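You operate a simulated robot arm through the tools that you are given. There is no shell and no other tool. Be economical: measure what you need, move in short steps, check, and stop when the job is done.

You are at the controls of a simulated robot arm. One attempt, no reset.

## Task
Take the medium bearing marked "56" from the top of the teal table and put it on the top of the white block. Stack the short carton labelled "27" from the top of the steel table on top of the short carton that says "92". Stack the green packet that says "29" from the top of the red table on top of the green packet that says "62". Stack the blue packet that says "95" from the top of the purple table on top of the blue packet that says "26". Press the yellow clear button two times. Take the yellow pad and put it on the open shelf of the teal cabinet. Take the yellow pin and put it on the bottom shelf of the orange rack. Do these in any order. Set down upright: yellow pad.

It is judged by the outcome, as a careful person would: the job done as asked, and still so three seconds after it is handed in. It fails if anything else is knocked over, pushed out of place, dropped, spilled or broken.

## Robot
A 7-joint arm with a two-finger parallel gripper on a trunk, on a base that drives. Base frame: it is fixed to the floor where the robot stands at the start and does not move with it; the origin is under the middle of the robot, x ahead of it, y to its left, z up. Lengths are in mm, angles in degrees, forces in N, time in s.
With the tool pointing down near the work surface it reaches from about 480 to 920 mm from the robot's upright axis, wherever it stands. Its first joint turns from -115.0 to 115.0 degrees. Places, roughly: blue packet [2500, 1250, 750]; bottom shelf of the orange rack [-3300, -4500, 400]; green packet [2500, -250, 750]; medium bearing [500, 0, 1000]; open shelf of the teal cabinet [-2600, -6700, 400]; short carton [500, 750, 1000]; top of the white block (24x12 cm) [920, -2760, 880]; yellow clear button [2900, 1000, 800]; yellow pad (15x3x5 cm) [-5900, -6700, 800]; yellow pin (10x3x3 cm) [-5600, -5800, 800]. Payload 3.91 kg.
Tool frame: the origin (TCP) lies between the finger pads and is the grasp point; the fingertips stand 30 mm ahead of it; z points along the fingers, y is the line along which they close. The gripper opens to 110 mm. The fingers are 20 mm wide and 10 mm thick; the gripper's body (48 by 112 mm) begins 55 mm behind the TCP.
Orientation is that of the tool frame in the base frame, as [roll, pitch, yaw] about the fixed x, y, z axes, in that order (R = Rz(yaw) Ry(pitch) Rx(roll)). With the fingers straight down and closing along the base's y, the tool's x points along the base's -x, its y along +y and its z along -z.

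## Interface
- The arm moves only by the tool drive_tool. Its argument "deltas" is text: rows parted by semicolons, each of 7 numbers parted by spaces: the shift along the base's x, y, z in mm, then the turn, a rotation vector about the base's x, y, z in degrees, then the finger opening in mm, from 0 to 110. In form: dx dy dz wx wy wz jaw; .... A call has 1 to 20 rows; each row shifts and turns the commanded pose from where the row before left it. Rows are played at 5 a second. More than 50 mm and 8.6 degrees between two rows, or a gripper value outside its range, and nothing of the call is played. Where a pose cannot be reached the arm comes as near as it can. A force on the tool above 40 N (or 10 N above the force at the start of the call, whichever is more), or a blocked arm, ends the call early, and 0.2 s more pass. The fingers move at their own pace (about 153 mm/s each) and stop on an object; they squeeze with about 26 N. The grip force told is the motor's: it shows also when the fingers shut on nothing. Time passes only in rows, and 0.2 s behind the last, so rows that do not move let the fingers close. The reply holds the time, the measured pose of the TCP, the force on the tool along the base axes, the opening and the grip force, in the units named above and with some noise, with the torque about the TCP (base axes, N m) and any sound that the robot's microphone picked up.
- Cameras (640 x 400 px; columns grow to the right, rows downward): "scene" is now at [201.3, 209.3, 1441.1]; the picture's right is [0.06, -1.00, 0.00], its down [0.57, 0.03, -0.82] and it looks along [0.82, 0.05, 0.57] (base axes); focal length 214 px, centre (320, 200). "wrist" rides on the gripper at [72, 17, -103] in the tool frame; the picture's right is [-0.23, 0.97, 0.00], its down [-0.76, -0.18, -0.62] and it looks along [-0.61, -0.14, 0.78] (tool axes); focal length 222 px, centre (320, 200). There is no depth. A picture from a camera that has moved, and an enlarged one, comes with that camera's place and axes in the base frame and with its lens.
- grab_frame(camera): a new picture of that camera. No time passes.
- raise_lower(by): slides the trunk up (or, below 0, down) by that many mm; the arm and the scene camera ride with it, the base frame stays. It gives what a move gives, with no picture.
- drive_base(legs): drives the robot by 1 to 6 legs, each [ahead, left, turn to the left] in mm, mm and degrees, along the robot's own axes; the way and the turn of a leg run together, so that a leg with both is an arc; at most 1500 mm and 180 degrees a leg. The arm and the cameras ride along, it lands a little off, and it stops where it bumps. It gives what a move gives.
- pan_tilt(pan, tilt): turns the head with the scene camera to pan (to the left, within 80 degrees either way) and tilt (down, from -29 to 69), counted from straight ahead of the robot. It gives what a move gives.
- inspect(camera, box): a new picture of the part [left, top, right, bottom] of that camera's present view, enlarged. No time passes.
- hand_in(): hands the job in; it is judged then, once.

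Work in short steps. Places have to be worked out from the pictures, the camera data and where the tool is seen: move nearer, look again, correct. Check each grasp and each placing, and mend what went wrong. You have 196 turns and 166 pictures in all, those below and enlarged ones among them. Open the gripper and draw the arm clear of the work before you hand the job in, unless the task says otherwise.

The tools are called as name(argument=value, ...) on one line, values as JSON. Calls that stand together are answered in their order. drive_tool: Moves the arm, as the interface text tells. Its arguments: {"type":"object","properties":{"deltas":{"type":"string"}},"required":["deltas"]} The other tools are called the same way: raise_lower (by) slides the trunk up or down; drive_base (legs) drives the base; pan_tilt (pan, tilt) turns the head that bears the scene camera; grab_frame (camera) takes a picture; inspect (camera, box) takes an enlarged picture of a part of a camera's view; hand_in () hands the job in.

At the start:

```text
time_s: 0.0
tool_pos: [256.0, 496.2, 1047.9]
tool_rot: [-174.7, -0.1, 178.8]
ft_force: [0.6, -1.2, -0.4]
torque: [-0.02, 0.03, -0.01]
width: 110.0
gripper_force: 0.0
trunk travel left (down, up): [-675.0, 315.0]
robot x, y, heading: [1.9, 0.6, 0.1]
head pan, tilt: [26.5, 68.8]
```

scene: 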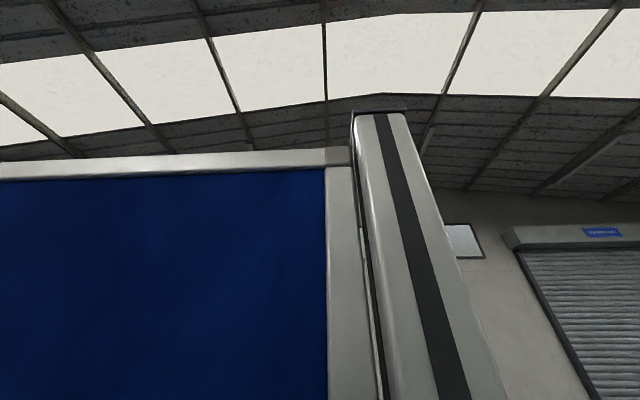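
wrist: 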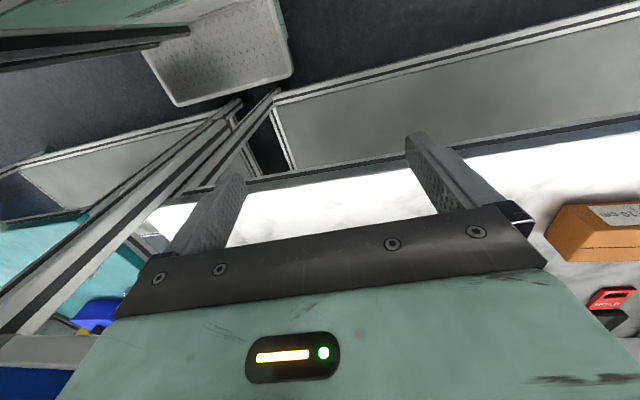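

The scene camera looks at the ceiling now; I'll tilt the head down to survey the tables in front.

pan_tilt(pan=0, tilt=40)

grab_frame(camera="scene")

```text
time_s: 0.9
tool_pos: [257.8, 496.3, 1047.3]
tool_rot: [-174.5, 0.0, 178.8]
ft_force: [-1.0, -0.5, 0.5]
torque: [0.0, -0.03, -0.03]
width: 110.1
gripper_force: 0.1
trunk travel left (down, up): [-675.0, 315.0]
robot x, y, heading: [1.1, -0.7, -0.1]
head pan, tilt: [0.0, 40.0]
```

```text
163 pictures are left
camera scene: at [202.9, 208.7, 1439.7], right [0.05, -1.0, 0.0], down [0.55, 0.03, -0.84], along [0.84, 0.04, 0.55], focal length 214 px, centre (320, 200)
```

scene: 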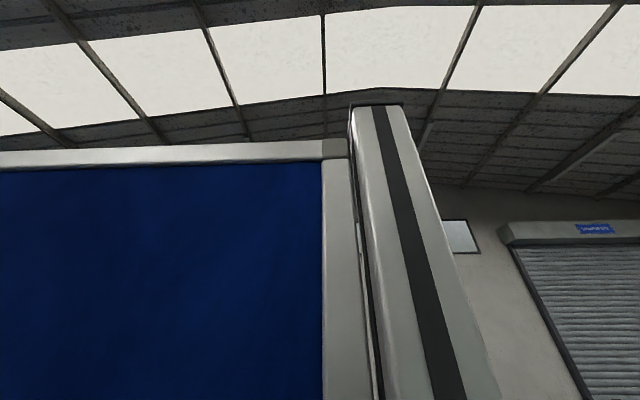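

The camera hardly moved although the head reports 0/40. Test with a different head pose.

pan_tilt(pan=-60, tilt=0)

grab_frame(camera="scene")

grab_frame(camera="wrist")

```text
time_s: 2.2
tool_pos: [258.9, 496.0, 1049.0]
tool_rot: [-174.7, -0.1, 178.8]
ft_force: [0.2, 0.6, 0.6]
torque: [0.0, 0.01, 0.01]
width: 110.4
gripper_force: 0.0
trunk travel left (down, up): [-675.0, 315.0]
robot x, y, heading: [1.0, 0.8, -0.0]
head pan, tilt: [-60.0, 0.0]
```

```text
162 pictures are left
camera scene: at [194.7, 176.1, 1440.1], right [-0.49, -0.87, 0.0], down [0.48, -0.27, -0.83], along [0.73, -0.41, 0.55], focal length 214 px, centre (320, 200)
```

scene: 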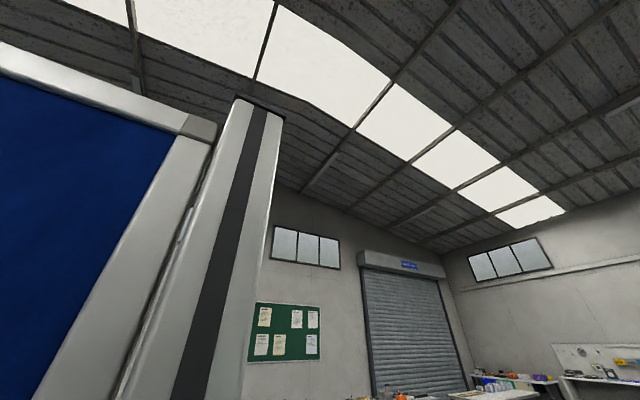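

```text
161 pictures are left
camera wrist: at [186.2, 523.2, 1150.0], right [0.25, 0.96, -0.09], down [0.76, -0.14, 0.64], along [0.6, -0.23, -0.77], focal length 222 px, centre (320, 200)
```

wrist: 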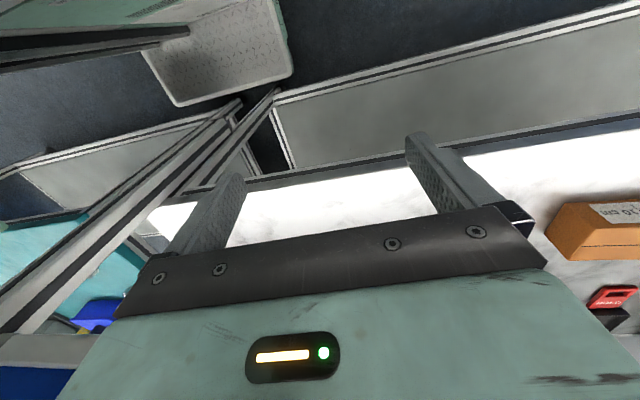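

Pan moved about half of what was commanded, and tilt seems not to respond. I'll try another setting to learn the mapping.

pan_tilt(pan=-60, tilt=69)

grab_frame(camera="scene")

```text
time_s: 3.6
tool_pos: [259.4, 494.7, 1048.5]
tool_rot: [-174.7, -0.1, 178.8]
ft_force: [-0.4, 0.4, -1.0]
torque: [-0.03, -0.03, -0.01]
width: 109.8
gripper_force: 0.1
trunk travel left (down, up): [-675.0, 315.0]
robot x, y, heading: [2.2, 1.0, 0.2]
head pan, tilt: [-60.0, 68.8]
```

```text
160 pictures are left
camera scene: at [193.3, 174.2, 1440.3], right [-0.52, -0.85, 0.0], down [0.48, -0.29, -0.83], along [0.71, -0.43, 0.56], focal length 214 px, centre (320, 200)
```

scene: 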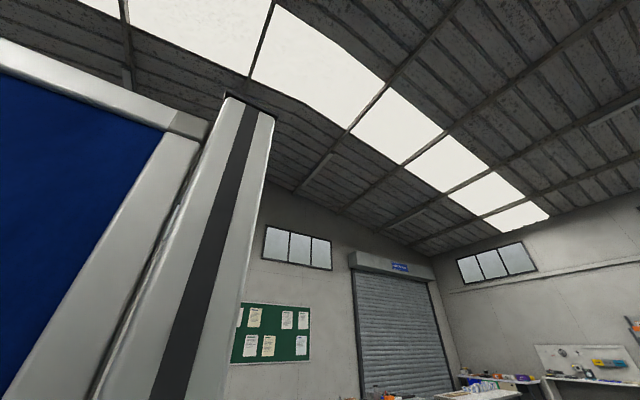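

The head seems sluggish or blocked. I'll raise the trunk (arm clears the table) and command a new head pose to see whether it frees up.

raise_lower(by=200)

pan_tilt(pan=-75, tilt=69)

grab_frame(camera="scene")

grab_frame(camera="wrist")

```text
time_s: 5.8
tool_pos: [260.6, 495.2, 1248.0]
tool_rot: [-174.6, -0.1, 178.8]
ft_force: [-0.1, 0.0, -0.1]
torque: [-0.01, 0.0, 0.02]
width: 109.9
gripper_force: 0.1
trunk travel left (down, up): [-875.0, 115.0]
robot x, y, heading: [-0.9, 0.5, 0.0]
head pan, tilt: [-60.0, 68.8]
```

```text
time_s: 6.6
tool_pos: [260.2, 495.4, 1248.4]
tool_rot: [-174.6, 0.0, 178.6]
ft_force: [0.6, 0.4, 0.4]
torque: [0.01, -0.03, -0.02]
width: 110.1
gripper_force: 0.0
trunk travel left (down, up): [-875.0, 115.0]
robot x, y, heading: [4.1, -2.6, 0.0]
head pan, tilt: [-75.0, 68.8]
```

```text
159 pictures are left
camera scene: at [190.3, 170.9, 1640.9], right [-0.58, -0.81, 0.0], down [0.46, -0.33, -0.82], along [0.67, -0.48, 0.57], focal length 214 px, centre (320, 200)
```

scene: 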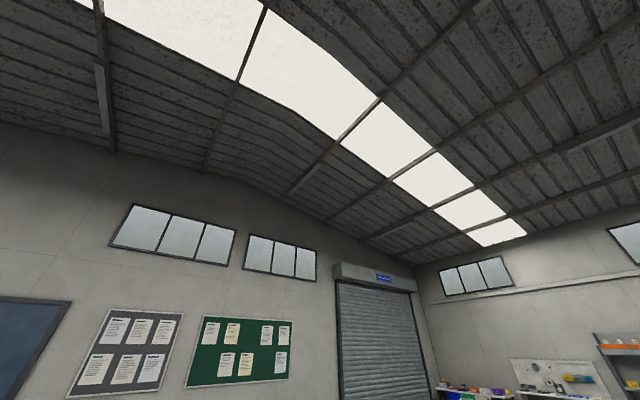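

```text
158 pictures are left
camera wrist: at [187.6, 523.4, 1348.6], right [0.25, 0.96, -0.09], down [0.76, -0.14, 0.64], along [0.6, -0.23, -0.77], focal length 222 px, centre (320, 200)
```

wrist: 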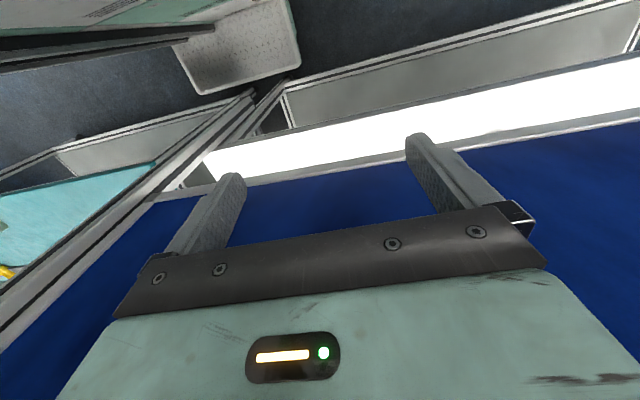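

One more test of the head, the other way, to settle whether it is usable.

pan_tilt(pan=60, tilt=30)

pan_tilt(pan=60, tilt=60)

grab_frame(camera="scene")

```text
time_s: 8.7
tool_pos: [262.3, 494.2, 1230.2]
tool_rot: [-173.0, -0.1, 178.2]
ft_force: [-0.2, 0.2, 0.4]
torque: [0.0, 0.01, -0.01]
width: 109.9
gripper_force: 0.0
trunk travel left (down, up): [-875.0, 115.0]
robot x, y, heading: [1.2, -2.3, 0.4]
head pan, tilt: [60.0, 30.0]
```

```text
time_s: 9.7
tool_pos: [264.5, 493.1, 1229.2]
tool_rot: [-173.0, -0.2, 178.3]
ft_force: [-0.1, -0.6, 0.1]
torque: [0.0, -0.02, 0.02]
width: 109.8
gripper_force: 0.1
trunk travel left (down, up): [-875.0, 115.0]
robot x, y, heading: [-1.4, 3.3, 0.0]
head pan, tilt: [60.0, 60.0]
```

```text
157 pictures are left
camera scene: at [212.0, 223.8, 1628.0], right [0.25, -0.97, 0.0], down [0.38, 0.1, -0.92], along [0.89, 0.23, 0.4], focal length 214 px, centre (320, 200)
```

scene: 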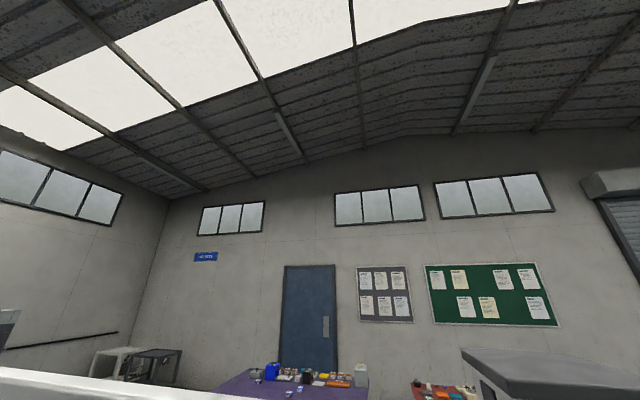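

The tool moved when the head moved: head and arm are touching each other. I'll back off from the table a bit, then move the arm away from the head.

drive_base(legs=[[-400, 0, 0]])

drive_tool(deltas="40 -20 0 0 0 0 110;40 -20 0 0 0 0 110;40 -20 0 0 0 0 110;40 -20 0 0 0 0 110;40 -20 0 0 0 0 110;40 -20 0 0 0 0 110")

pan_tilt(pan=0, tilt=35)

grab_frame(camera="scene")

```text
time_s: 12.2
tool_pos: [-143.7, 493.7, 1229.2]
tool_rot: [-172.9, -0.1, 178.6]
ft_force: [-0.3, -0.8, 0.2]
torque: [0.02, 0.01, 0.03]
width: 110.0
gripper_force: 0.1
trunk travel left (down, up): [-875.0, 115.0]
robot x, y, heading: [-404.1, -2.7, 0.5]
head pan, tilt: [60.0, 60.0]
```

```text
time_s: 13.6
tool_pos: [98.0, 376.6, 1229.9]
tool_rot: [-173.0, -0.1, 178.6]
ft_force: [0.3, -0.4, -0.3]
torque: [-0.06, -0.01, -0.03]
width: 110.0
gripper_force: 0.0
trunk travel left (down, up): [-875.0, 115.0]
robot x, y, heading: [-406.9, 2.1, 0.5]
head pan, tilt: [60.0, 60.0]
```

```text
time_s: 14.9
tool_pos: [98.0, 377.0, 1229.7]
tool_rot: [-173.0, -0.1, 178.5]
ft_force: [0.1, -0.2, 0.4]
torque: [0.0, 0.02, 0.0]
width: 109.9
gripper_force: 0.0
trunk travel left (down, up): [-875.0, 115.0]
robot x, y, heading: [-403.6, 0.1, 0.5]
head pan, tilt: [0.0, 35.0]
```

```text
156 pictures are left
camera scene: at [-177.1, 206.0, 1538.3], right [0.01, -1.0, 0.0], down [-0.57, 0.0, -0.82], along [0.82, 0.01, -0.57], focal length 214 px, centre (320, 200)
```

scene: 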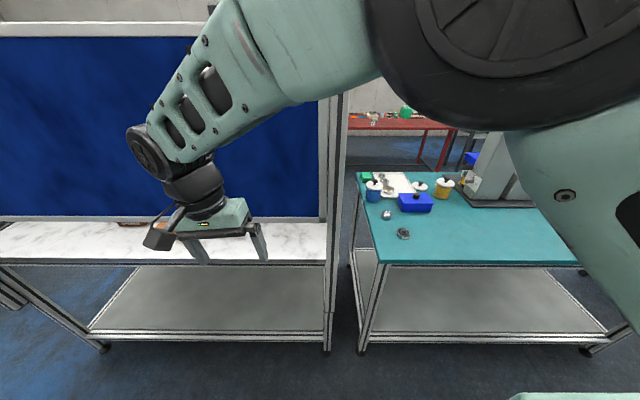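

The head is free now. The teal table is ahead right, the steel table with a blue back panel on the left. I'll zoom on the teal table.

inspect(camera="scene", box=[345, 165, 505, 265])

inspect(camera="scene", box=[0, 200, 160, 300])

```text
4.00 times, centred on (425, 215) of scene
camera zoom: at [-177.1, 206.0, 1538.3], right [0.01, -1.0, 0.0], down [-0.57, 0.0, -0.82], along [0.82, 0.01, -0.57], focal length 858 px, centre (-100, 140)
```

zoom: 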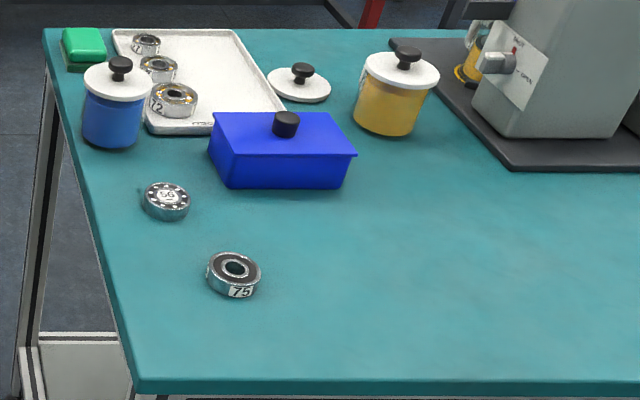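

```text
4.00 times, centred on (80, 250) of scene
camera zoom: at [-177.1, 206.0, 1538.3], right [0.01, -1.0, 0.0], down [-0.57, 0.0, -0.82], along [0.82, 0.01, -0.57], focal length 858 px, centre (1280, 0)
```

zoom: 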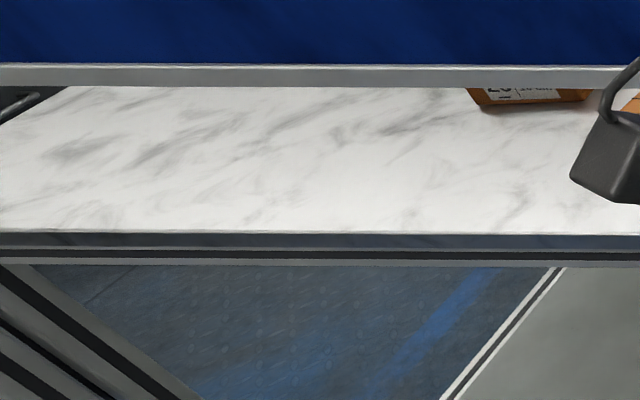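

Bearing 56 is around (640,-110) on the teal table. The steel table's front has a hanging blue panel, so I'd approach it from elsewhere. Survey right and left.

pan_tilt(pan=-70, tilt=15)

grab_frame(camera="scene")

pan_tilt(pan=70, tilt=15)

grab_frame(camera="scene")

```text
time_s: 16.3
tool_pos: [98.3, 376.4, 1228.5]
tool_rot: [-172.8, -0.1, 178.6]
ft_force: [-0.7, 0.6, -0.7]
torque: [-0.01, 0.01, -0.02]
width: 110.1
gripper_force: 0.0
trunk travel left (down, up): [-875.0, 115.0]
robot x, y, heading: [-405.5, -2.0, 0.2]
head pan, tilt: [-70.0, 15.0]
```

```text
153 pictures are left
camera scene: at [-232.6, 117.9, 1570.3], right [-0.94, -0.35, 0.0], down [-0.09, 0.24, -0.97], along [0.34, -0.91, -0.26], focal length 214 px, centre (320, 200)
```

scene: 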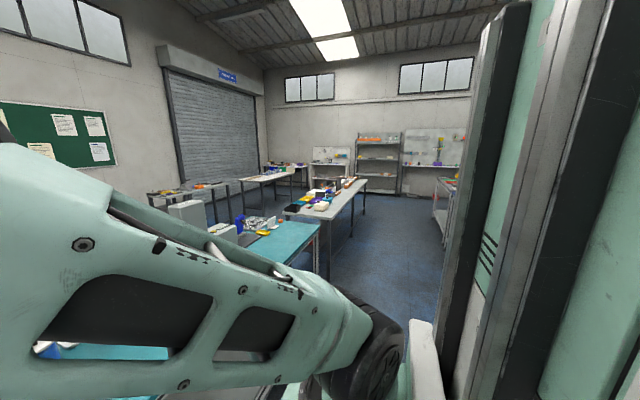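

```text
time_s: 18.6
tool_pos: [97.1, 376.1, 1229.7]
tool_rot: [-172.9, -0.1, 178.7]
ft_force: [-0.2, 0.0, -0.3]
torque: [-0.03, 0.01, 0.03]
width: 110.0
gripper_force: 0.1
trunk travel left (down, up): [-875.0, 115.0]
robot x, y, heading: [-400.4, -1.2, 0.3]
head pan, tilt: [70.0, 15.0]
```

```text
152 pictures are left
camera scene: at [-233.7, 293.4, 1570.3], right [0.94, -0.34, 0.0], down [-0.09, -0.24, -0.97], along [0.33, 0.91, -0.26], focal length 214 px, centre (320, 200)
```

scene: 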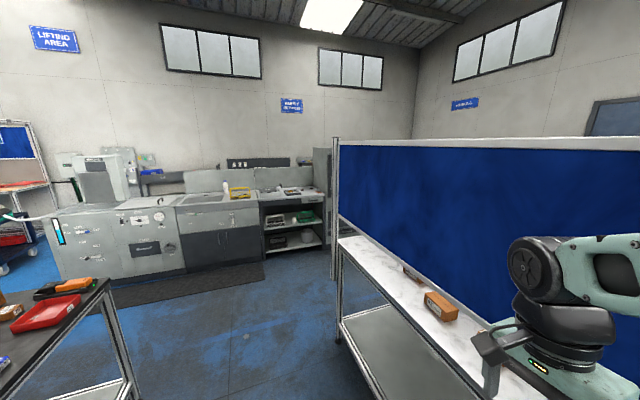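

The cartons lie in front of the panel; zoom in to read them.

inspect(camera="scene", box=[380, 250, 500, 325])

```text
5.33 times, centred on (440, 288) of scene
camera zoom: at [-233.7, 293.4, 1570.3], right [0.94, -0.34, 0.0], down [-0.09, -0.24, -0.97], along [0.33, 0.91, -0.26], focal length 1144 px, centre (-320, -267)
```

zoom: 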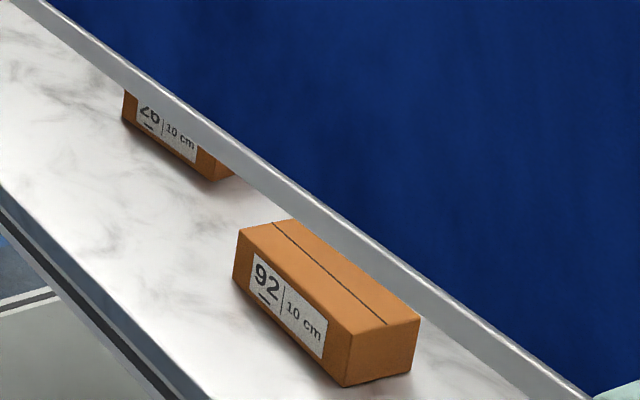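

The panel hangs at the steel table's front edge (bottom ≈1085, table top ≈885), so that table comes later from its end or far side. First the bearing: swing the arm in front of the teal table and straighten the tool.

drive_tool(deltas="0 -45 0 -3.5 0 0 110;0 -45 0 -3.5 0 0 110;0 -45 0 0 0 0 110;0 -45 0 0 0 0 110;0 -45 0 0 0 0 110;0 -45 0 0 0 0 110;0 -45 0 0 0 0 110;0 -45 0 0 0 0 110;0 -45 0 0 0 0 110;0 -45 0 0 0 0 110;0 -40 0 0 0 0 110")

drive_base(legs=[[380, 0, 0]])

pan_tilt(pan=-15, tilt=50)

grab_frame(camera="scene")

grab_frame(camera="wrist")

```text
time_s: 20.9
tool_pos: [94.0, -116.7, 1226.1]
tool_rot: [-165.9, 0.1, 178.6]
ft_force: [0.3, 0.3, 0.6]
torque: [-0.01, 0.02, -0.03]
width: 110.1
gripper_force: 0.1
trunk travel left (down, up): [-875.0, 115.0]
robot x, y, heading: [-405.9, -0.4, 0.5]
head pan, tilt: [70.0, 15.0]
```

```text
time_s: 23.4
tool_pos: [474.9, -115.4, 1227.4]
tool_rot: [-165.8, 0.2, 178.5]
ft_force: [0.4, -0.4, -0.1]
torque: [0.0, -0.03, -0.01]
width: 109.9
gripper_force: 0.2
trunk travel left (down, up): [-875.0, 115.0]
robot x, y, heading: [-25.2, -2.4, 0.3]
head pan, tilt: [70.0, 15.0]
```

```text
time_s: 24.9
tool_pos: [474.2, -115.1, 1226.7]
tool_rot: [-165.9, 0.1, 178.5]
ft_force: [-0.5, -0.9, 0.5]
torque: [0.0, 0.04, -0.01]
width: 109.8
gripper_force: 0.2
trunk travel left (down, up): [-875.0, 115.0]
robot x, y, heading: [-25.5, 3.7, 0.3]
head pan, tilt: [-15.0, 50.0]
```

```text
150 pictures are left
camera scene: at [189.6, 187.7, 1516.6], right [-0.25, -0.97, 0.0], down [-0.74, 0.19, -0.64], along [0.62, -0.16, -0.77], focal length 214 px, centre (320, 200)
```

scene: 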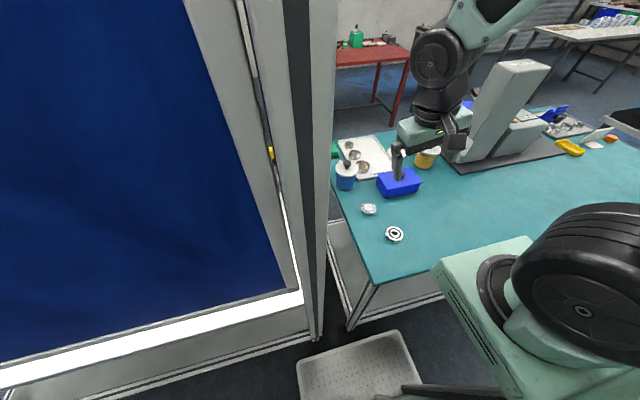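

```text
149 pictures are left
camera wrist: at [401.9, -71.9, 1322.9], right [0.25, 0.94, -0.24], down [0.76, -0.04, 0.65], along [0.6, -0.34, -0.72], focal length 222 px, centre (320, 200)
```

wrist: 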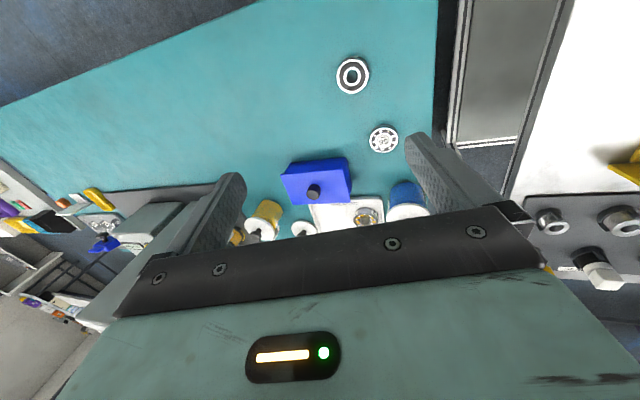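

Triangulating wrist and scene, bearing 56's top is about (597,-97,910). Correct the roll (sign was reversed), go above it and lower partway.

drive_tool(deltas="31 4 0 4.7 0 0 90;31 4 0 4.7 0 0 90;31 4 0 4.7 0 0 90;30 6 -40 0 0 0.5 90;0 0 -45 0 0 0.5 90;0 0 -45 0 0 0.5 90;0 0 -40 0 0 0 90")

grab_frame(camera="wrist")

grab_frame(camera="scene")

```text
refused: row 4 steps farther than a row can; nothing moved
```

```text
148 pictures are left
camera wrist: at [401.9, -71.9, 1322.9], right [0.25, 0.94, -0.24], down [0.76, -0.04, 0.65], along [0.6, -0.34, -0.72], focal length 222 px, centre (320, 200)
```

wrist: 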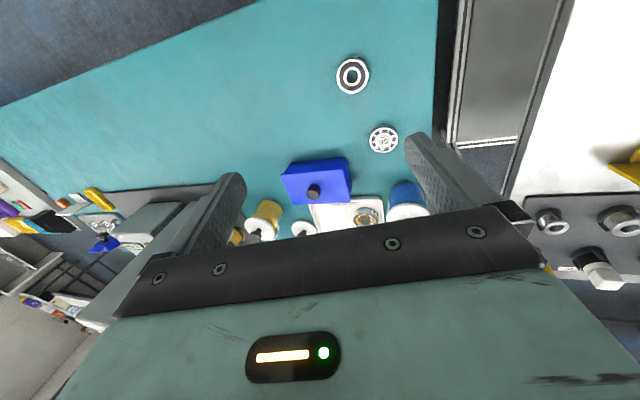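

```text
147 pictures are left
camera scene: at [189.6, 187.7, 1516.6], right [-0.25, -0.97, 0.0], down [-0.74, 0.19, -0.64], along [0.62, -0.16, -0.77], focal length 214 px, centre (320, 200)
```

scene: 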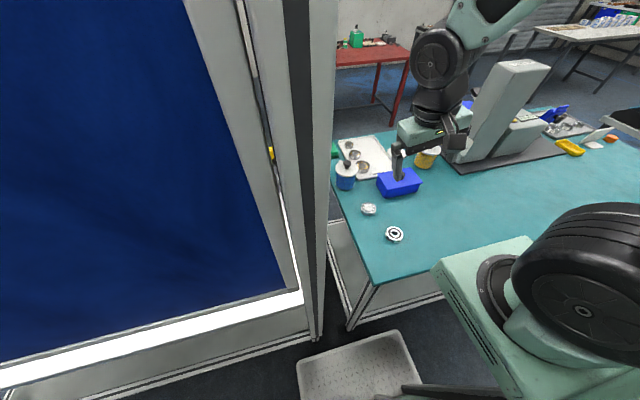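

Row step was over 50 mm combined; split it. I'll move above the bearing and lower to about z 1060.

drive_tool(deltas="31 4 0 4.7 0 0 90;31 4 0 4.7 0 0 90;31 4 0 4.7 0 0 90;30 6 -10 0 0 0.5 90;0 0 -45 0 0 0.5 90;0 0 -45 0 0 0.5 90;0 0 -45 0 0 0 90;0 0 -20 0 0 0 90")

grab_frame(camera="wrist")

```text
time_s: 26.7
tool_pos: [597.6, -96.6, 1061.3]
tool_rot: [180.0, -0.2, -180.0]
ft_force: [-0.1, -0.4, -0.6]
torque: [-0.02, -0.03, -0.02]
width: 90.0
gripper_force: 0.1
trunk travel left (down, up): [-875.0, 115.0]
robot x, y, heading: [-21.9, -0.4, 0.3]
head pan, tilt: [-15.0, 50.0]
```

```text
146 pictures are left
camera wrist: at [525.0, -80.0, 1165.6], right [0.23, 0.97, 0.0], down [0.76, -0.18, 0.62], along [0.6, -0.14, -0.78], focal length 222 px, centre (320, 200)
```

wrist: 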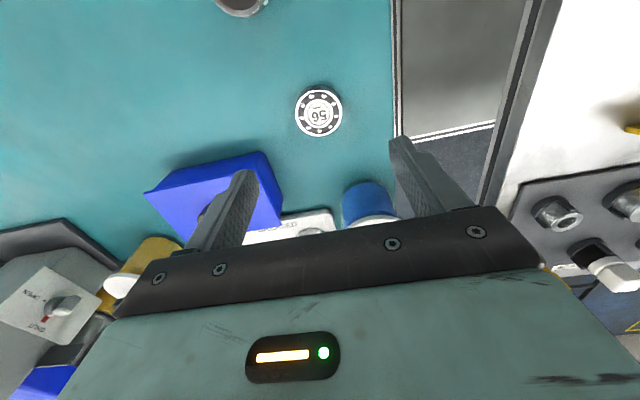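

Bearing is centred under the tool. Lower to z≈932 and then feel down gently.

drive_tool(deltas="0 0 -40 0 0 0 90;0 0 -40 0 0 0 90;0 0 -35 0 0 0 90;0 0 -14 0 0 0 90")

grab_frame(camera="wrist")

grab_frame(camera="scene")

```text
time_s: 27.7
tool_pos: [597.8, -96.1, 933.4]
tool_rot: [180.0, -0.3, -179.9]
ft_force: [0.5, -0.4, 0.6]
torque: [0.0, -0.02, -0.01]
width: 89.9
gripper_force: 0.1
trunk travel left (down, up): [-875.0, 115.0]
robot x, y, heading: [-27.2, 2.3, 0.2]
head pan, tilt: [-15.0, 50.0]
```

```text
145 pictures are left
camera wrist: at [525.4, -79.4, 1037.2], right [0.23, 0.97, 0.0], down [0.76, -0.18, 0.62], along [0.6, -0.14, -0.79], focal length 222 px, centre (320, 200)
```

wrist: 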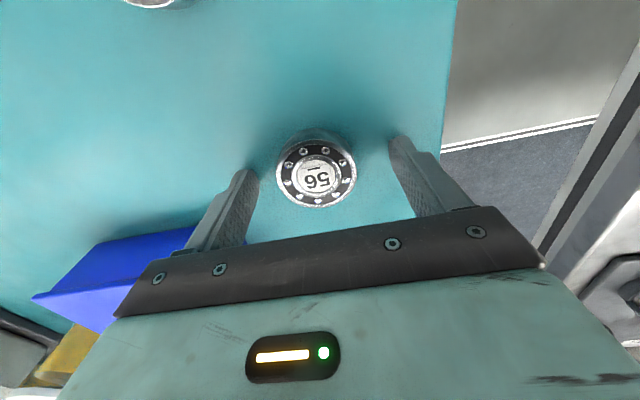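

```text
144 pictures are left
camera scene: at [189.5, 187.6, 1516.6], right [-0.25, -0.97, 0.0], down [-0.74, 0.19, -0.64], along [0.62, -0.16, -0.77], focal length 214 px, centre (320, 200)
```

scene: 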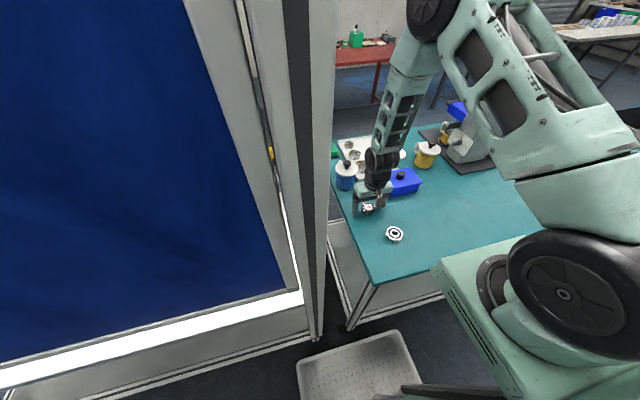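

The bearing sits between the fingers, centre ≈(600,-99), top ≈908. Lower in small steps and close.

drive_tool(deltas="2 -3 -4 0 0 0 90;0 0 -4 0 0 0 90;0 0 -3 0 0 0 90;0 0 0 0 0 0 0;0 0 0 0 0 0 0;0 0 0 0 0 0 0")

```text
time_s: 28.4
tool_pos: [599.8, -98.8, 929.5]
tool_rot: [-179.9, -0.1, 180.0]
ft_force: [-7.8, -0.1, 28.1]
torque: [-0.78, 0.0, -0.24]
width: 89.4
gripper_force: 0.1
trunk travel left (down, up): [-875.0, 115.0]
robot x, y, heading: [-27.6, 1.7, 0.2]
head pan, tilt: [-15.0, 50.0]
stopped in row 3: the force on the tool passed its limit at 47 N (the readings are from after the stop); the commanded pose is now the measured one
```

Fingertips touched the table: top ≈898. Back up 3 mm and close.

drive_tool(deltas="0 0 3 0 0 0 90;0 0 0 0 0 0 0;0 0 0 0 0 0 0;0 0 0 0 0 0 0;0 0 0 0 0 0 0;0 0 0 0 0 0 0")

drive_tool(deltas="0 0 30 0 0 0 0;0 0 45 0 0 0 0;0 0 45 0 0 0 0;0 0 45 0 0 0 0")

grab_frame(camera="wrist")

```text
time_s: 29.8
tool_pos: [600.5, -100.2, 931.7]
tool_rot: [179.9, -0.3, -179.9]
ft_force: [1.1, 0.0, 0.3]
torque: [-0.01, 0.05, -0.01]
width: 51.2
gripper_force: 25.9
trunk travel left (down, up): [-875.0, 115.0]
robot x, y, heading: [-26.8, 0.9, 0.2]
head pan, tilt: [-15.0, 50.0]
```

```text
time_s: 30.8
tool_pos: [599.8, -98.1, 1096.8]
tool_rot: [179.9, -0.2, -179.9]
ft_force: [-0.1, 0.5, -0.5]
torque: [-0.05, 0.02, 0.01]
width: 0.1
gripper_force: 25.6
trunk travel left (down, up): [-875.0, 115.0]
robot x, y, heading: [-19.8, 1.6, 0.3]
head pan, tilt: [-15.0, 50.0]
```

```text
143 pictures are left
camera wrist: at [526.9, -82.6, 1200.0], right [0.23, 0.97, 0.0], down [0.76, -0.18, 0.62], along [0.6, -0.14, -0.78], focal length 222 px, centre (320, 200)
```

wrist: 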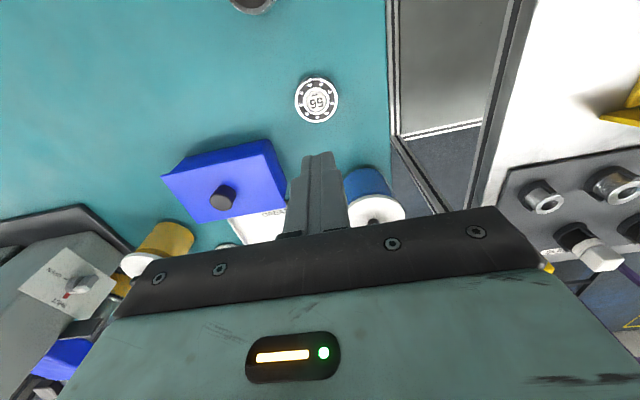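

The bearing slipped out on the lift (still upright, in place). Retry slightly lower: touch down, then close with only ~1 mm clearance.

drive_tool(deltas="-3 -3 -40 0 0 0 80;0 0 -45 0 0 0 80;0 0 -45 0 0 0 80;0 0 -30 0 0 0 80")

inspect(camera="wrist", box=[220, 80, 460, 230])

inspect(camera="scene", box=[320, 150, 440, 225])

```text
time_s: 31.8
tool_pos: [597.9, -104.6, 935.8]
tool_rot: [180.0, -0.1, 180.0]
ft_force: [-0.4, -0.7, -0.2]
torque: [0.01, -0.01, 0.03]
width: 80.0
gripper_force: 0.1
trunk travel left (down, up): [-875.0, 115.0]
robot x, y, heading: [-21.9, 0.6, 0.3]
head pan, tilt: [-15.0, 50.0]
```

```text
2.67 times, centred on (340, 155) of wrist
camera zoom: at [524.9, -87.8, 1038.9], right [0.23, 0.97, 0.0], down [0.76, -0.18, 0.62], along [0.6, -0.14, -0.78], focal length 592 px, centre (267, 320)
```

zoom: 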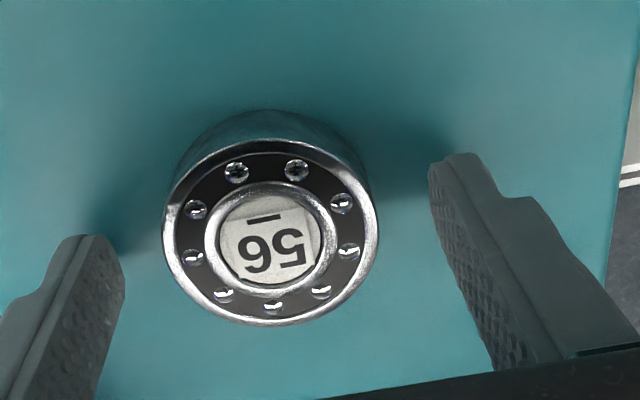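

```text
5.33 times, centred on (380, 188) of scene
camera zoom: at [189.2, 187.7, 1516.7], right [-0.25, -0.97, 0.0], down [-0.74, 0.19, -0.64], along [0.62, -0.16, -0.77], focal length 1144 px, centre (0, 267)
```

zoom: 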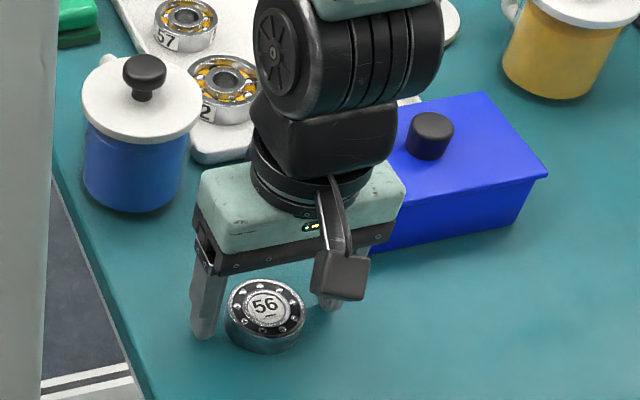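

Well centred. Feel down to contact in small steps.

drive_tool(deltas="0 0 -4 0 0 0 80;0 0 -2 0 0 0 80;0 0 -1.5 0 0 0 80;0 0 -1.5 0 0 0 80;0 0 -1.5 0 0 0 80")

```text
time_s: 32.9
tool_pos: [597.7, -104.0, 930.5]
tool_rot: [180.0, 0.0, 179.9]
ft_force: [-6.4, -0.6, 26.9]
torque: [0.04, 0.16, 0.04]
width: 80.7
gripper_force: 0.5
trunk travel left (down, up): [-875.0, 115.0]
robot x, y, heading: [-28.1, -0.8, 0.4]
head pan, tilt: [-15.0, 50.0]
stopped in row 5: the force on the tool passed its limit at 44 N (the readings are from after the stop); the commanded pose is now the measured one
```

In contact (table ≈900). Close right here, then lift a little and check the width.

drive_tool(deltas="0 0 0.5 0 0 0 80;0 0 0 0 0 0 0;0 0 0 0 0 0 0;0 0 0 0 0 0 0;0 0 0 0 0 0 0;0 0 0 0 0 0 0;0 0 4 0 0 0 0;0 0 6 0 0 0 0;0 0 8 0 0 0 0")

inspect(camera="wrist", box=[220, 80, 460, 230])

```text
time_s: 34.9
tool_pos: [598.5, -103.5, 947.4]
tool_rot: [-180.0, -0.1, 179.9]
ft_force: [0.1, -0.3, -2.3]
torque: [0.02, -0.02, -0.03]
width: 50.9
gripper_force: 26.3
trunk travel left (down, up): [-875.0, 115.0]
robot x, y, heading: [-22.9, 1.6, 0.3]
head pan, tilt: [-15.0, 50.0]
```

```text
2.67 times, centred on (340, 155) of wrist
camera zoom: at [524.9, -87.2, 1049.8], right [0.23, 0.97, 0.0], down [0.76, -0.18, 0.62], along [0.61, -0.14, -0.78], focal length 592 px, centre (267, 320)
```

zoom: 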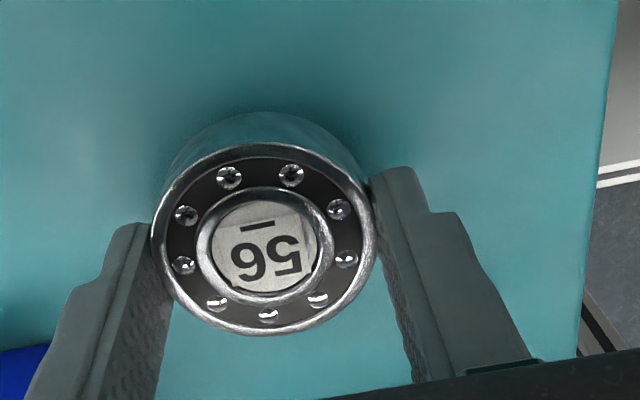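

Bearing held (≈0.23 kg). Lift clear slowly, then back off from the table.

drive_tool(deltas="0 0 15 0 0 0 0;0 0 20 0 0 0 0;0 0 25 0 0 0 0;0 0 25 0 0 0 0;0 0 25 0 0 0 0;0 0 25 0 0 0 0;-20 0 15 0 0 0 0;-25 0 0 0 0 0 0;-25 0 0 0 0 0 0;-25 0 0 0 0 0 0;-25 0 0 0 0 0 0")

drive_base(legs=[[-450, 0, 0]])

drive_base(legs=[[0, -1300, 0]])

pan_tilt(pan=-40, tilt=25)

grab_frame(camera="scene")

```text
time_s: 37.3
tool_pos: [479.6, -101.9, 1096.7]
tool_rot: [180.0, 0.0, 180.0]
ft_force: [-0.3, -0.2, -0.4]
torque: [-0.01, -0.01, -0.01]
width: 51.0
gripper_force: 26.0
trunk travel left (down, up): [-875.0, 115.0]
robot x, y, heading: [-26.5, -0.2, 0.7]
head pan, tilt: [-15.0, 50.0]
```

```text
time_s: 40.0
tool_pos: [23.1, -107.2, 1097.4]
tool_rot: [180.0, 0.0, 179.7]
ft_force: [0.4, -0.9, -1.1]
torque: [-0.02, -0.01, 0.02]
width: 50.9
gripper_force: 25.5
trunk travel left (down, up): [-875.0, 115.0]
robot x, y, heading: [-481.0, -4.0, -0.0]
head pan, tilt: [-15.0, 50.0]
```

```text
time_s: 46.6
tool_pos: [6.5, -1419.9, 1096.1]
tool_rot: [-180.0, 0.0, 178.6]
ft_force: [-0.1, -0.5, -1.8]
torque: [0.01, 0.0, 0.02]
width: 50.7
gripper_force: 26.0
trunk travel left (down, up): [-875.0, 115.0]
robot x, y, heading: [-497.6, -1303.4, -1.5]
head pan, tilt: [-15.0, 50.0]
```

```text
time_s: 47.5
tool_pos: [7.7, -1420.7, 1095.8]
tool_rot: [-180.0, 0.0, 178.5]
ft_force: [0.3, 0.8, -2.0]
torque: [-0.02, 0.02, -0.03]
width: 51.0
gripper_force: 26.4
trunk travel left (down, up): [-875.0, 115.0]
robot x, y, heading: [-495.9, -1305.2, -1.4]
head pan, tilt: [-40.0, 25.0]
```

```text
139 pictures are left
camera scene: at [-279.7, -1162.2, 1554.0], right [-0.66, -0.75, 0.0], down [-0.32, 0.28, -0.91], along [0.68, -0.6, -0.42], focal length 214 px, centre (320, 200)
```

scene: 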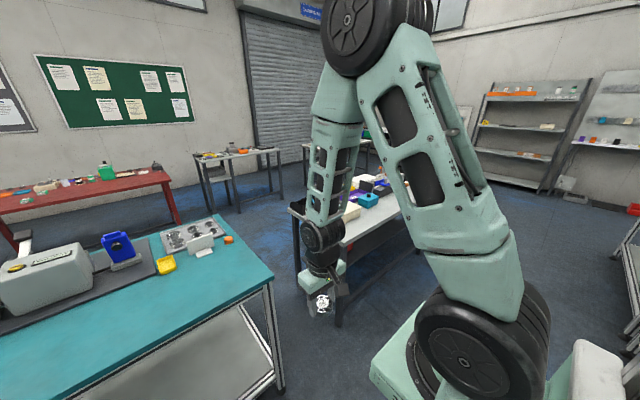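

The bearing is still held; the white block's table starts near (440,-1970). Continue right along the aisle.

drive_base(legs=[[0, -1300, 1.4]])

pan_tilt(pan=0, tilt=35)

grab_frame(camera="scene")

```text
time_s: 54.0
tool_pos: [-0.1, -2714.5, 1095.9]
tool_rot: [-180.0, 0.0, 179.9]
ft_force: [-0.3, 0.3, -2.3]
torque: [-0.02, 0.03, -0.01]
width: 50.9
gripper_force: 26.1
trunk travel left (down, up): [-875.0, 115.0]
robot x, y, heading: [-509.6, -2609.3, 0.3]
head pan, tilt: [-40.0, 25.0]
```

```text
time_s: 55.1
tool_pos: [-1.7, -2714.3, 1097.9]
tool_rot: [-180.0, 0.0, 179.9]
ft_force: [-0.1, -0.6, -2.5]
torque: [-0.02, 0.01, 0.01]
width: 51.1
gripper_force: 25.6
trunk travel left (down, up): [-875.0, 115.0]
robot x, y, heading: [-506.2, -2609.7, 0.3]
head pan, tilt: [0.0, 35.0]
```

```text
138 pictures are left
camera scene: at [-276.7, -2403.6, 1538.3], right [0.0, -1.0, 0.0], down [-0.57, 0.0, -0.82], along [0.82, 0.0, -0.57], focal length 214 px, centre (320, 200)
```

scene: 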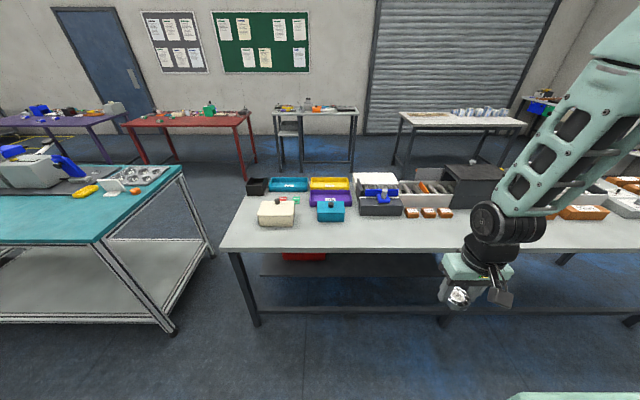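

Zoom on this table to find the white block.

inspect(camera="scene", box=[230, 150, 480, 306])

inspect(camera="scene", box=[480, 130, 640, 230])

```text
2.56 times, centred on (355, 228) of scene
camera zoom: at [-276.7, -2403.6, 1538.3], right [0.0, -1.0, 0.0], down [-0.57, 0.0, -0.82], along [0.82, 0.0, -0.57], focal length 549 px, centre (230, 128)
```

zoom: 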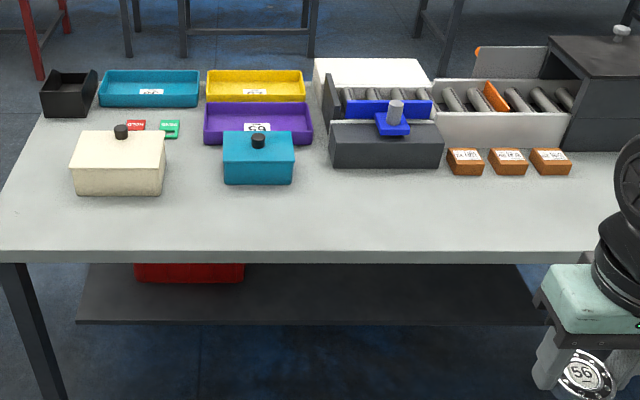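

```text
4.00 times, centred on (560, 180) of scene
camera zoom: at [-276.7, -2403.6, 1538.3], right [0.0, -1.0, 0.0], down [-0.57, 0.0, -0.82], along [0.82, 0.0, -0.57], focal length 858 px, centre (-640, 280)
```

zoom: 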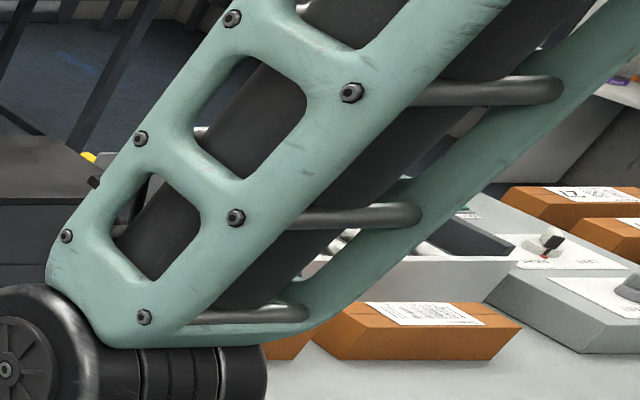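

The white block (top) is behind the grey vise, around (900,-2750). Drive up to the table for a closer look.

drive_base(legs=[[500, -120, 0]])

pan_tilt(pan=-20, tilt=40)

grab_frame(camera="scene")

grab_frame(camera="wrist")

```text
time_s: 58.1
tool_pos: [507.5, -2835.2, 1096.4]
tool_rot: [-180.0, -0.1, 179.7]
ft_force: [0.2, 0.2, -1.4]
torque: [0.0, -0.04, -0.03]
width: 50.8
gripper_force: 26.2
trunk travel left (down, up): [-875.0, 115.0]
robot x, y, heading: [-0.4, -2728.6, 0.1]
head pan, tilt: [0.0, 35.0]
```

```text
time_s: 59.0
tool_pos: [508.2, -2835.7, 1096.5]
tool_rot: [-180.0, 0.0, 179.6]
ft_force: [-0.1, -0.1, -0.9]
torque: [-0.02, 0.02, -0.03]
width: 51.0
gripper_force: 26.1
trunk travel left (down, up): [-875.0, 115.0]
robot x, y, heading: [3.1, -2729.9, -0.3]
head pan, tilt: [-20.0, 40.0]
```

```text
135 pictures are left
camera scene: at [225.0, -2552.8, 1530.7], right [-0.34, -0.94, 0.0], down [-0.6, 0.22, -0.77], along [0.72, -0.26, -0.64], focal length 214 px, centre (320, 200)
```

scene: 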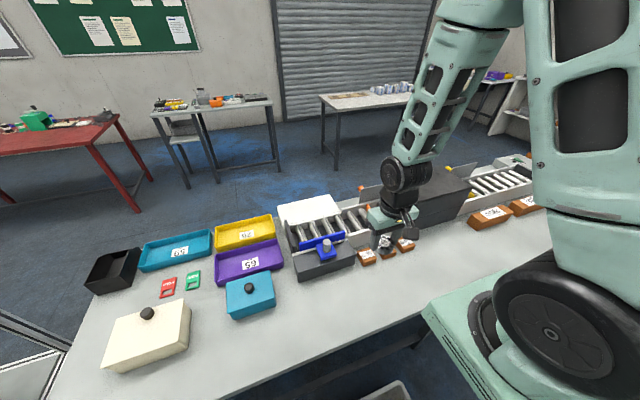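

```text
134 pictures are left
camera wrist: at [434.8, -2818.6, 1199.7], right [0.23, 0.97, 0.0], down [0.76, -0.18, 0.62], along [0.61, -0.14, -0.78], focal length 222 px, centre (320, 200)
```

wrist: 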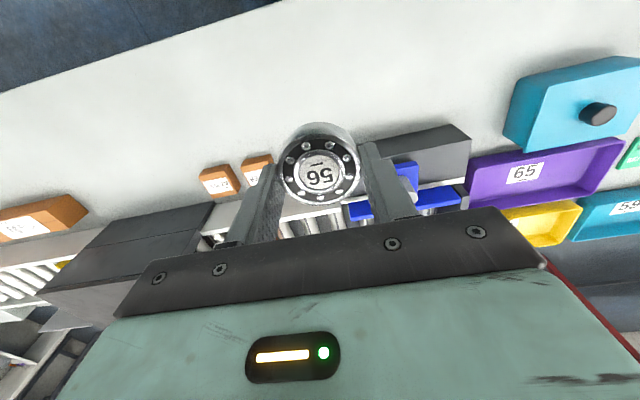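

inspect(camera="scene", box=[260, 180, 380, 280])

```text
4.00 times, centred on (320, 230) of scene
camera zoom: at [225.0, -2552.8, 1530.7], right [-0.34, -0.94, 0.0], down [-0.6, 0.22, -0.77], along [0.72, -0.26, -0.64], focal length 858 px, centre (320, 80)
```

zoom: 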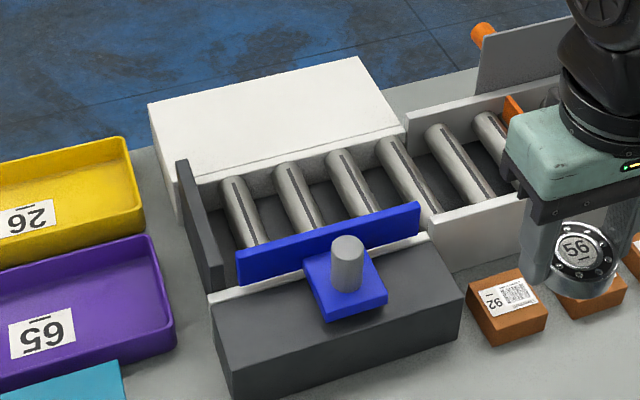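

White block top centre ≈(900,-2747,885). Move the bearing over it at height and check from both cameras.

drive_tool(deltas="20 5 0 0 0 0 0;40 10 0 0 0 0 0;40 10 0 0 0 0 0;40 10 0 0 0 0 0;40 10 0 0 0 0 0;40 10 0 0 0 0 0;40 10 0 0 0 0 0;40 10 0 0 0 0 0;40 10 0 0 0 0 0;42 5 0 0 0 0 0;0 0 0 0 0 0 0")

grab_frame(camera="wrist")

inspect(camera="scene", box=[240, 120, 400, 280])

```text
time_s: 61.4
tool_pos: [886.9, -2747.5, 1097.8]
tool_rot: [179.9, -0.2, 179.6]
ft_force: [-0.1, 0.4, -2.6]
torque: [0.02, 0.03, 0.03]
width: 50.7
gripper_force: 26.0
trunk travel left (down, up): [-875.0, 115.0]
robot x, y, heading: [4.0, -2730.2, -0.1]
head pan, tilt: [-20.0, 40.0]
```

```text
132 pictures are left
camera wrist: at [814.8, -2730.9, 1200.4], right [0.23, 0.97, 0.0], down [0.76, -0.18, 0.62], along [0.6, -0.14, -0.78], focal length 222 px, centre (320, 200)
```

wrist: 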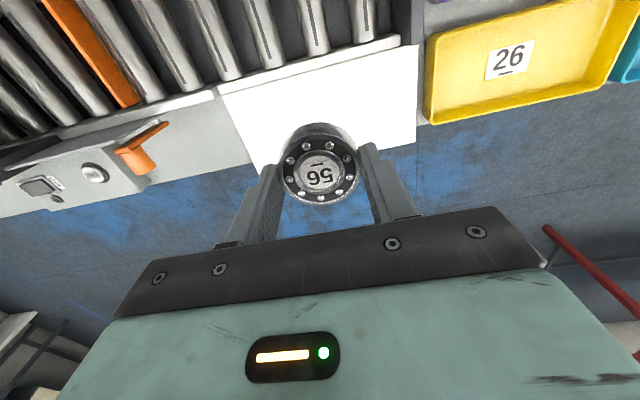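

```text
2.50 times, centred on (320, 200) of scene
camera zoom: at [225.2, -2552.9, 1530.7], right [-0.34, -0.94, 0.0], down [-0.6, 0.22, -0.77], along [0.72, -0.26, -0.64], focal length 536 px, centre (320, 200)
```

zoom: 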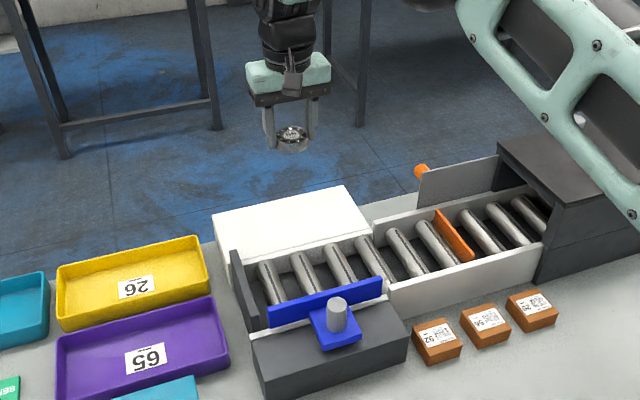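

Block centre ≈(908,-2746). Shift 15 mm forward and descend, slowing near the top.

drive_tool(deltas="15 0 -20 0 0 0 0;0 0 -40 0 0 0 0;0 0 -40 0 0 0 0;0 0 -40 0 0 0 0;0 0 -20 0 0 0 0;0 0 -5 0 0 0 0;0 0 0 0 0 0 0")

grab_frame(camera="wrist")

inspect(camera="scene", box=[240, 120, 400, 280])

```text
time_s: 63.0
tool_pos: [903.3, -2747.0, 933.1]
tool_rot: [-179.9, -0.1, 179.7]
ft_force: [0.1, -0.5, -1.1]
torque: [0.02, -0.01, 0.0]
width: 51.1
gripper_force: 25.6
trunk travel left (down, up): [-875.0, 115.0]
robot x, y, heading: [-0.3, -2727.6, 0.1]
head pan, tilt: [-20.0, 40.0]
```

```text
130 pictures are left
camera wrist: at [831.0, -2729.6, 1035.5], right [0.23, 0.97, 0.0], down [0.76, -0.18, 0.62], along [0.61, -0.14, -0.78], focal length 222 px, centre (320, 200)
```

wrist: 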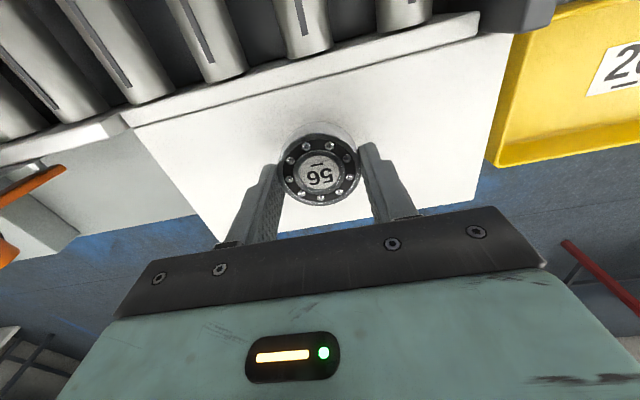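

```text
2.50 times, centred on (320, 200) of scene
camera zoom: at [225.1, -2552.9, 1530.7], right [-0.34, -0.94, 0.0], down [-0.6, 0.22, -0.77], along [0.72, -0.26, -0.64], focal length 536 px, centre (320, 200)
```

zoom: 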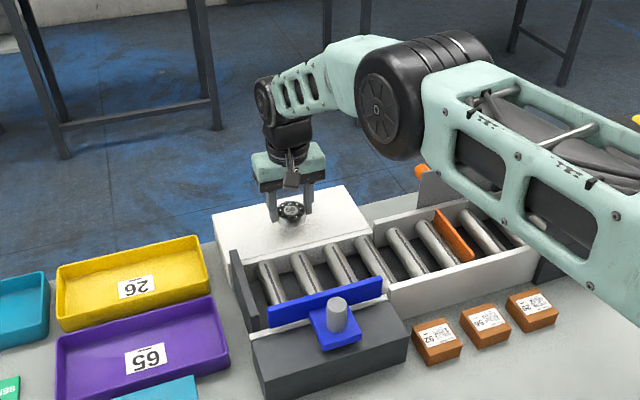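

Bearing is over the block, about 30-50 mm above. Feel down in small steps.

drive_tool(deltas="0 0 -5 0 0 0 0;0 0 -4 0 0 0 0;0 0 -3 0 0 0 0;0 0 -2 0 0 0 0;0 0 -2 0 0 0 0;0 0 -2 0 0 0 0;0 0 -2 0 0 0 0;0 0 -2 0 0 0 0;0 0 -2 0 0 0 0;0 0 -2 0 0 0 0;0 0 -2 0 0 0 0;0 0 -2 0 0 0 0;0 0 -2 0 0 0 0")

```text
time_s: 65.8
tool_pos: [905.1, -2745.2, 903.6]
tool_rot: [179.9, 0.2, 179.7]
ft_force: [-3.1, -1.0, 19.7]
torque: [-0.26, 0.31, -0.01]
width: 51.0
gripper_force: 26.2
trunk travel left (down, up): [-875.0, 115.0]
robot x, y, heading: [1.8, -2731.6, -0.1]
head pan, tilt: [-20.0, 40.0]
```

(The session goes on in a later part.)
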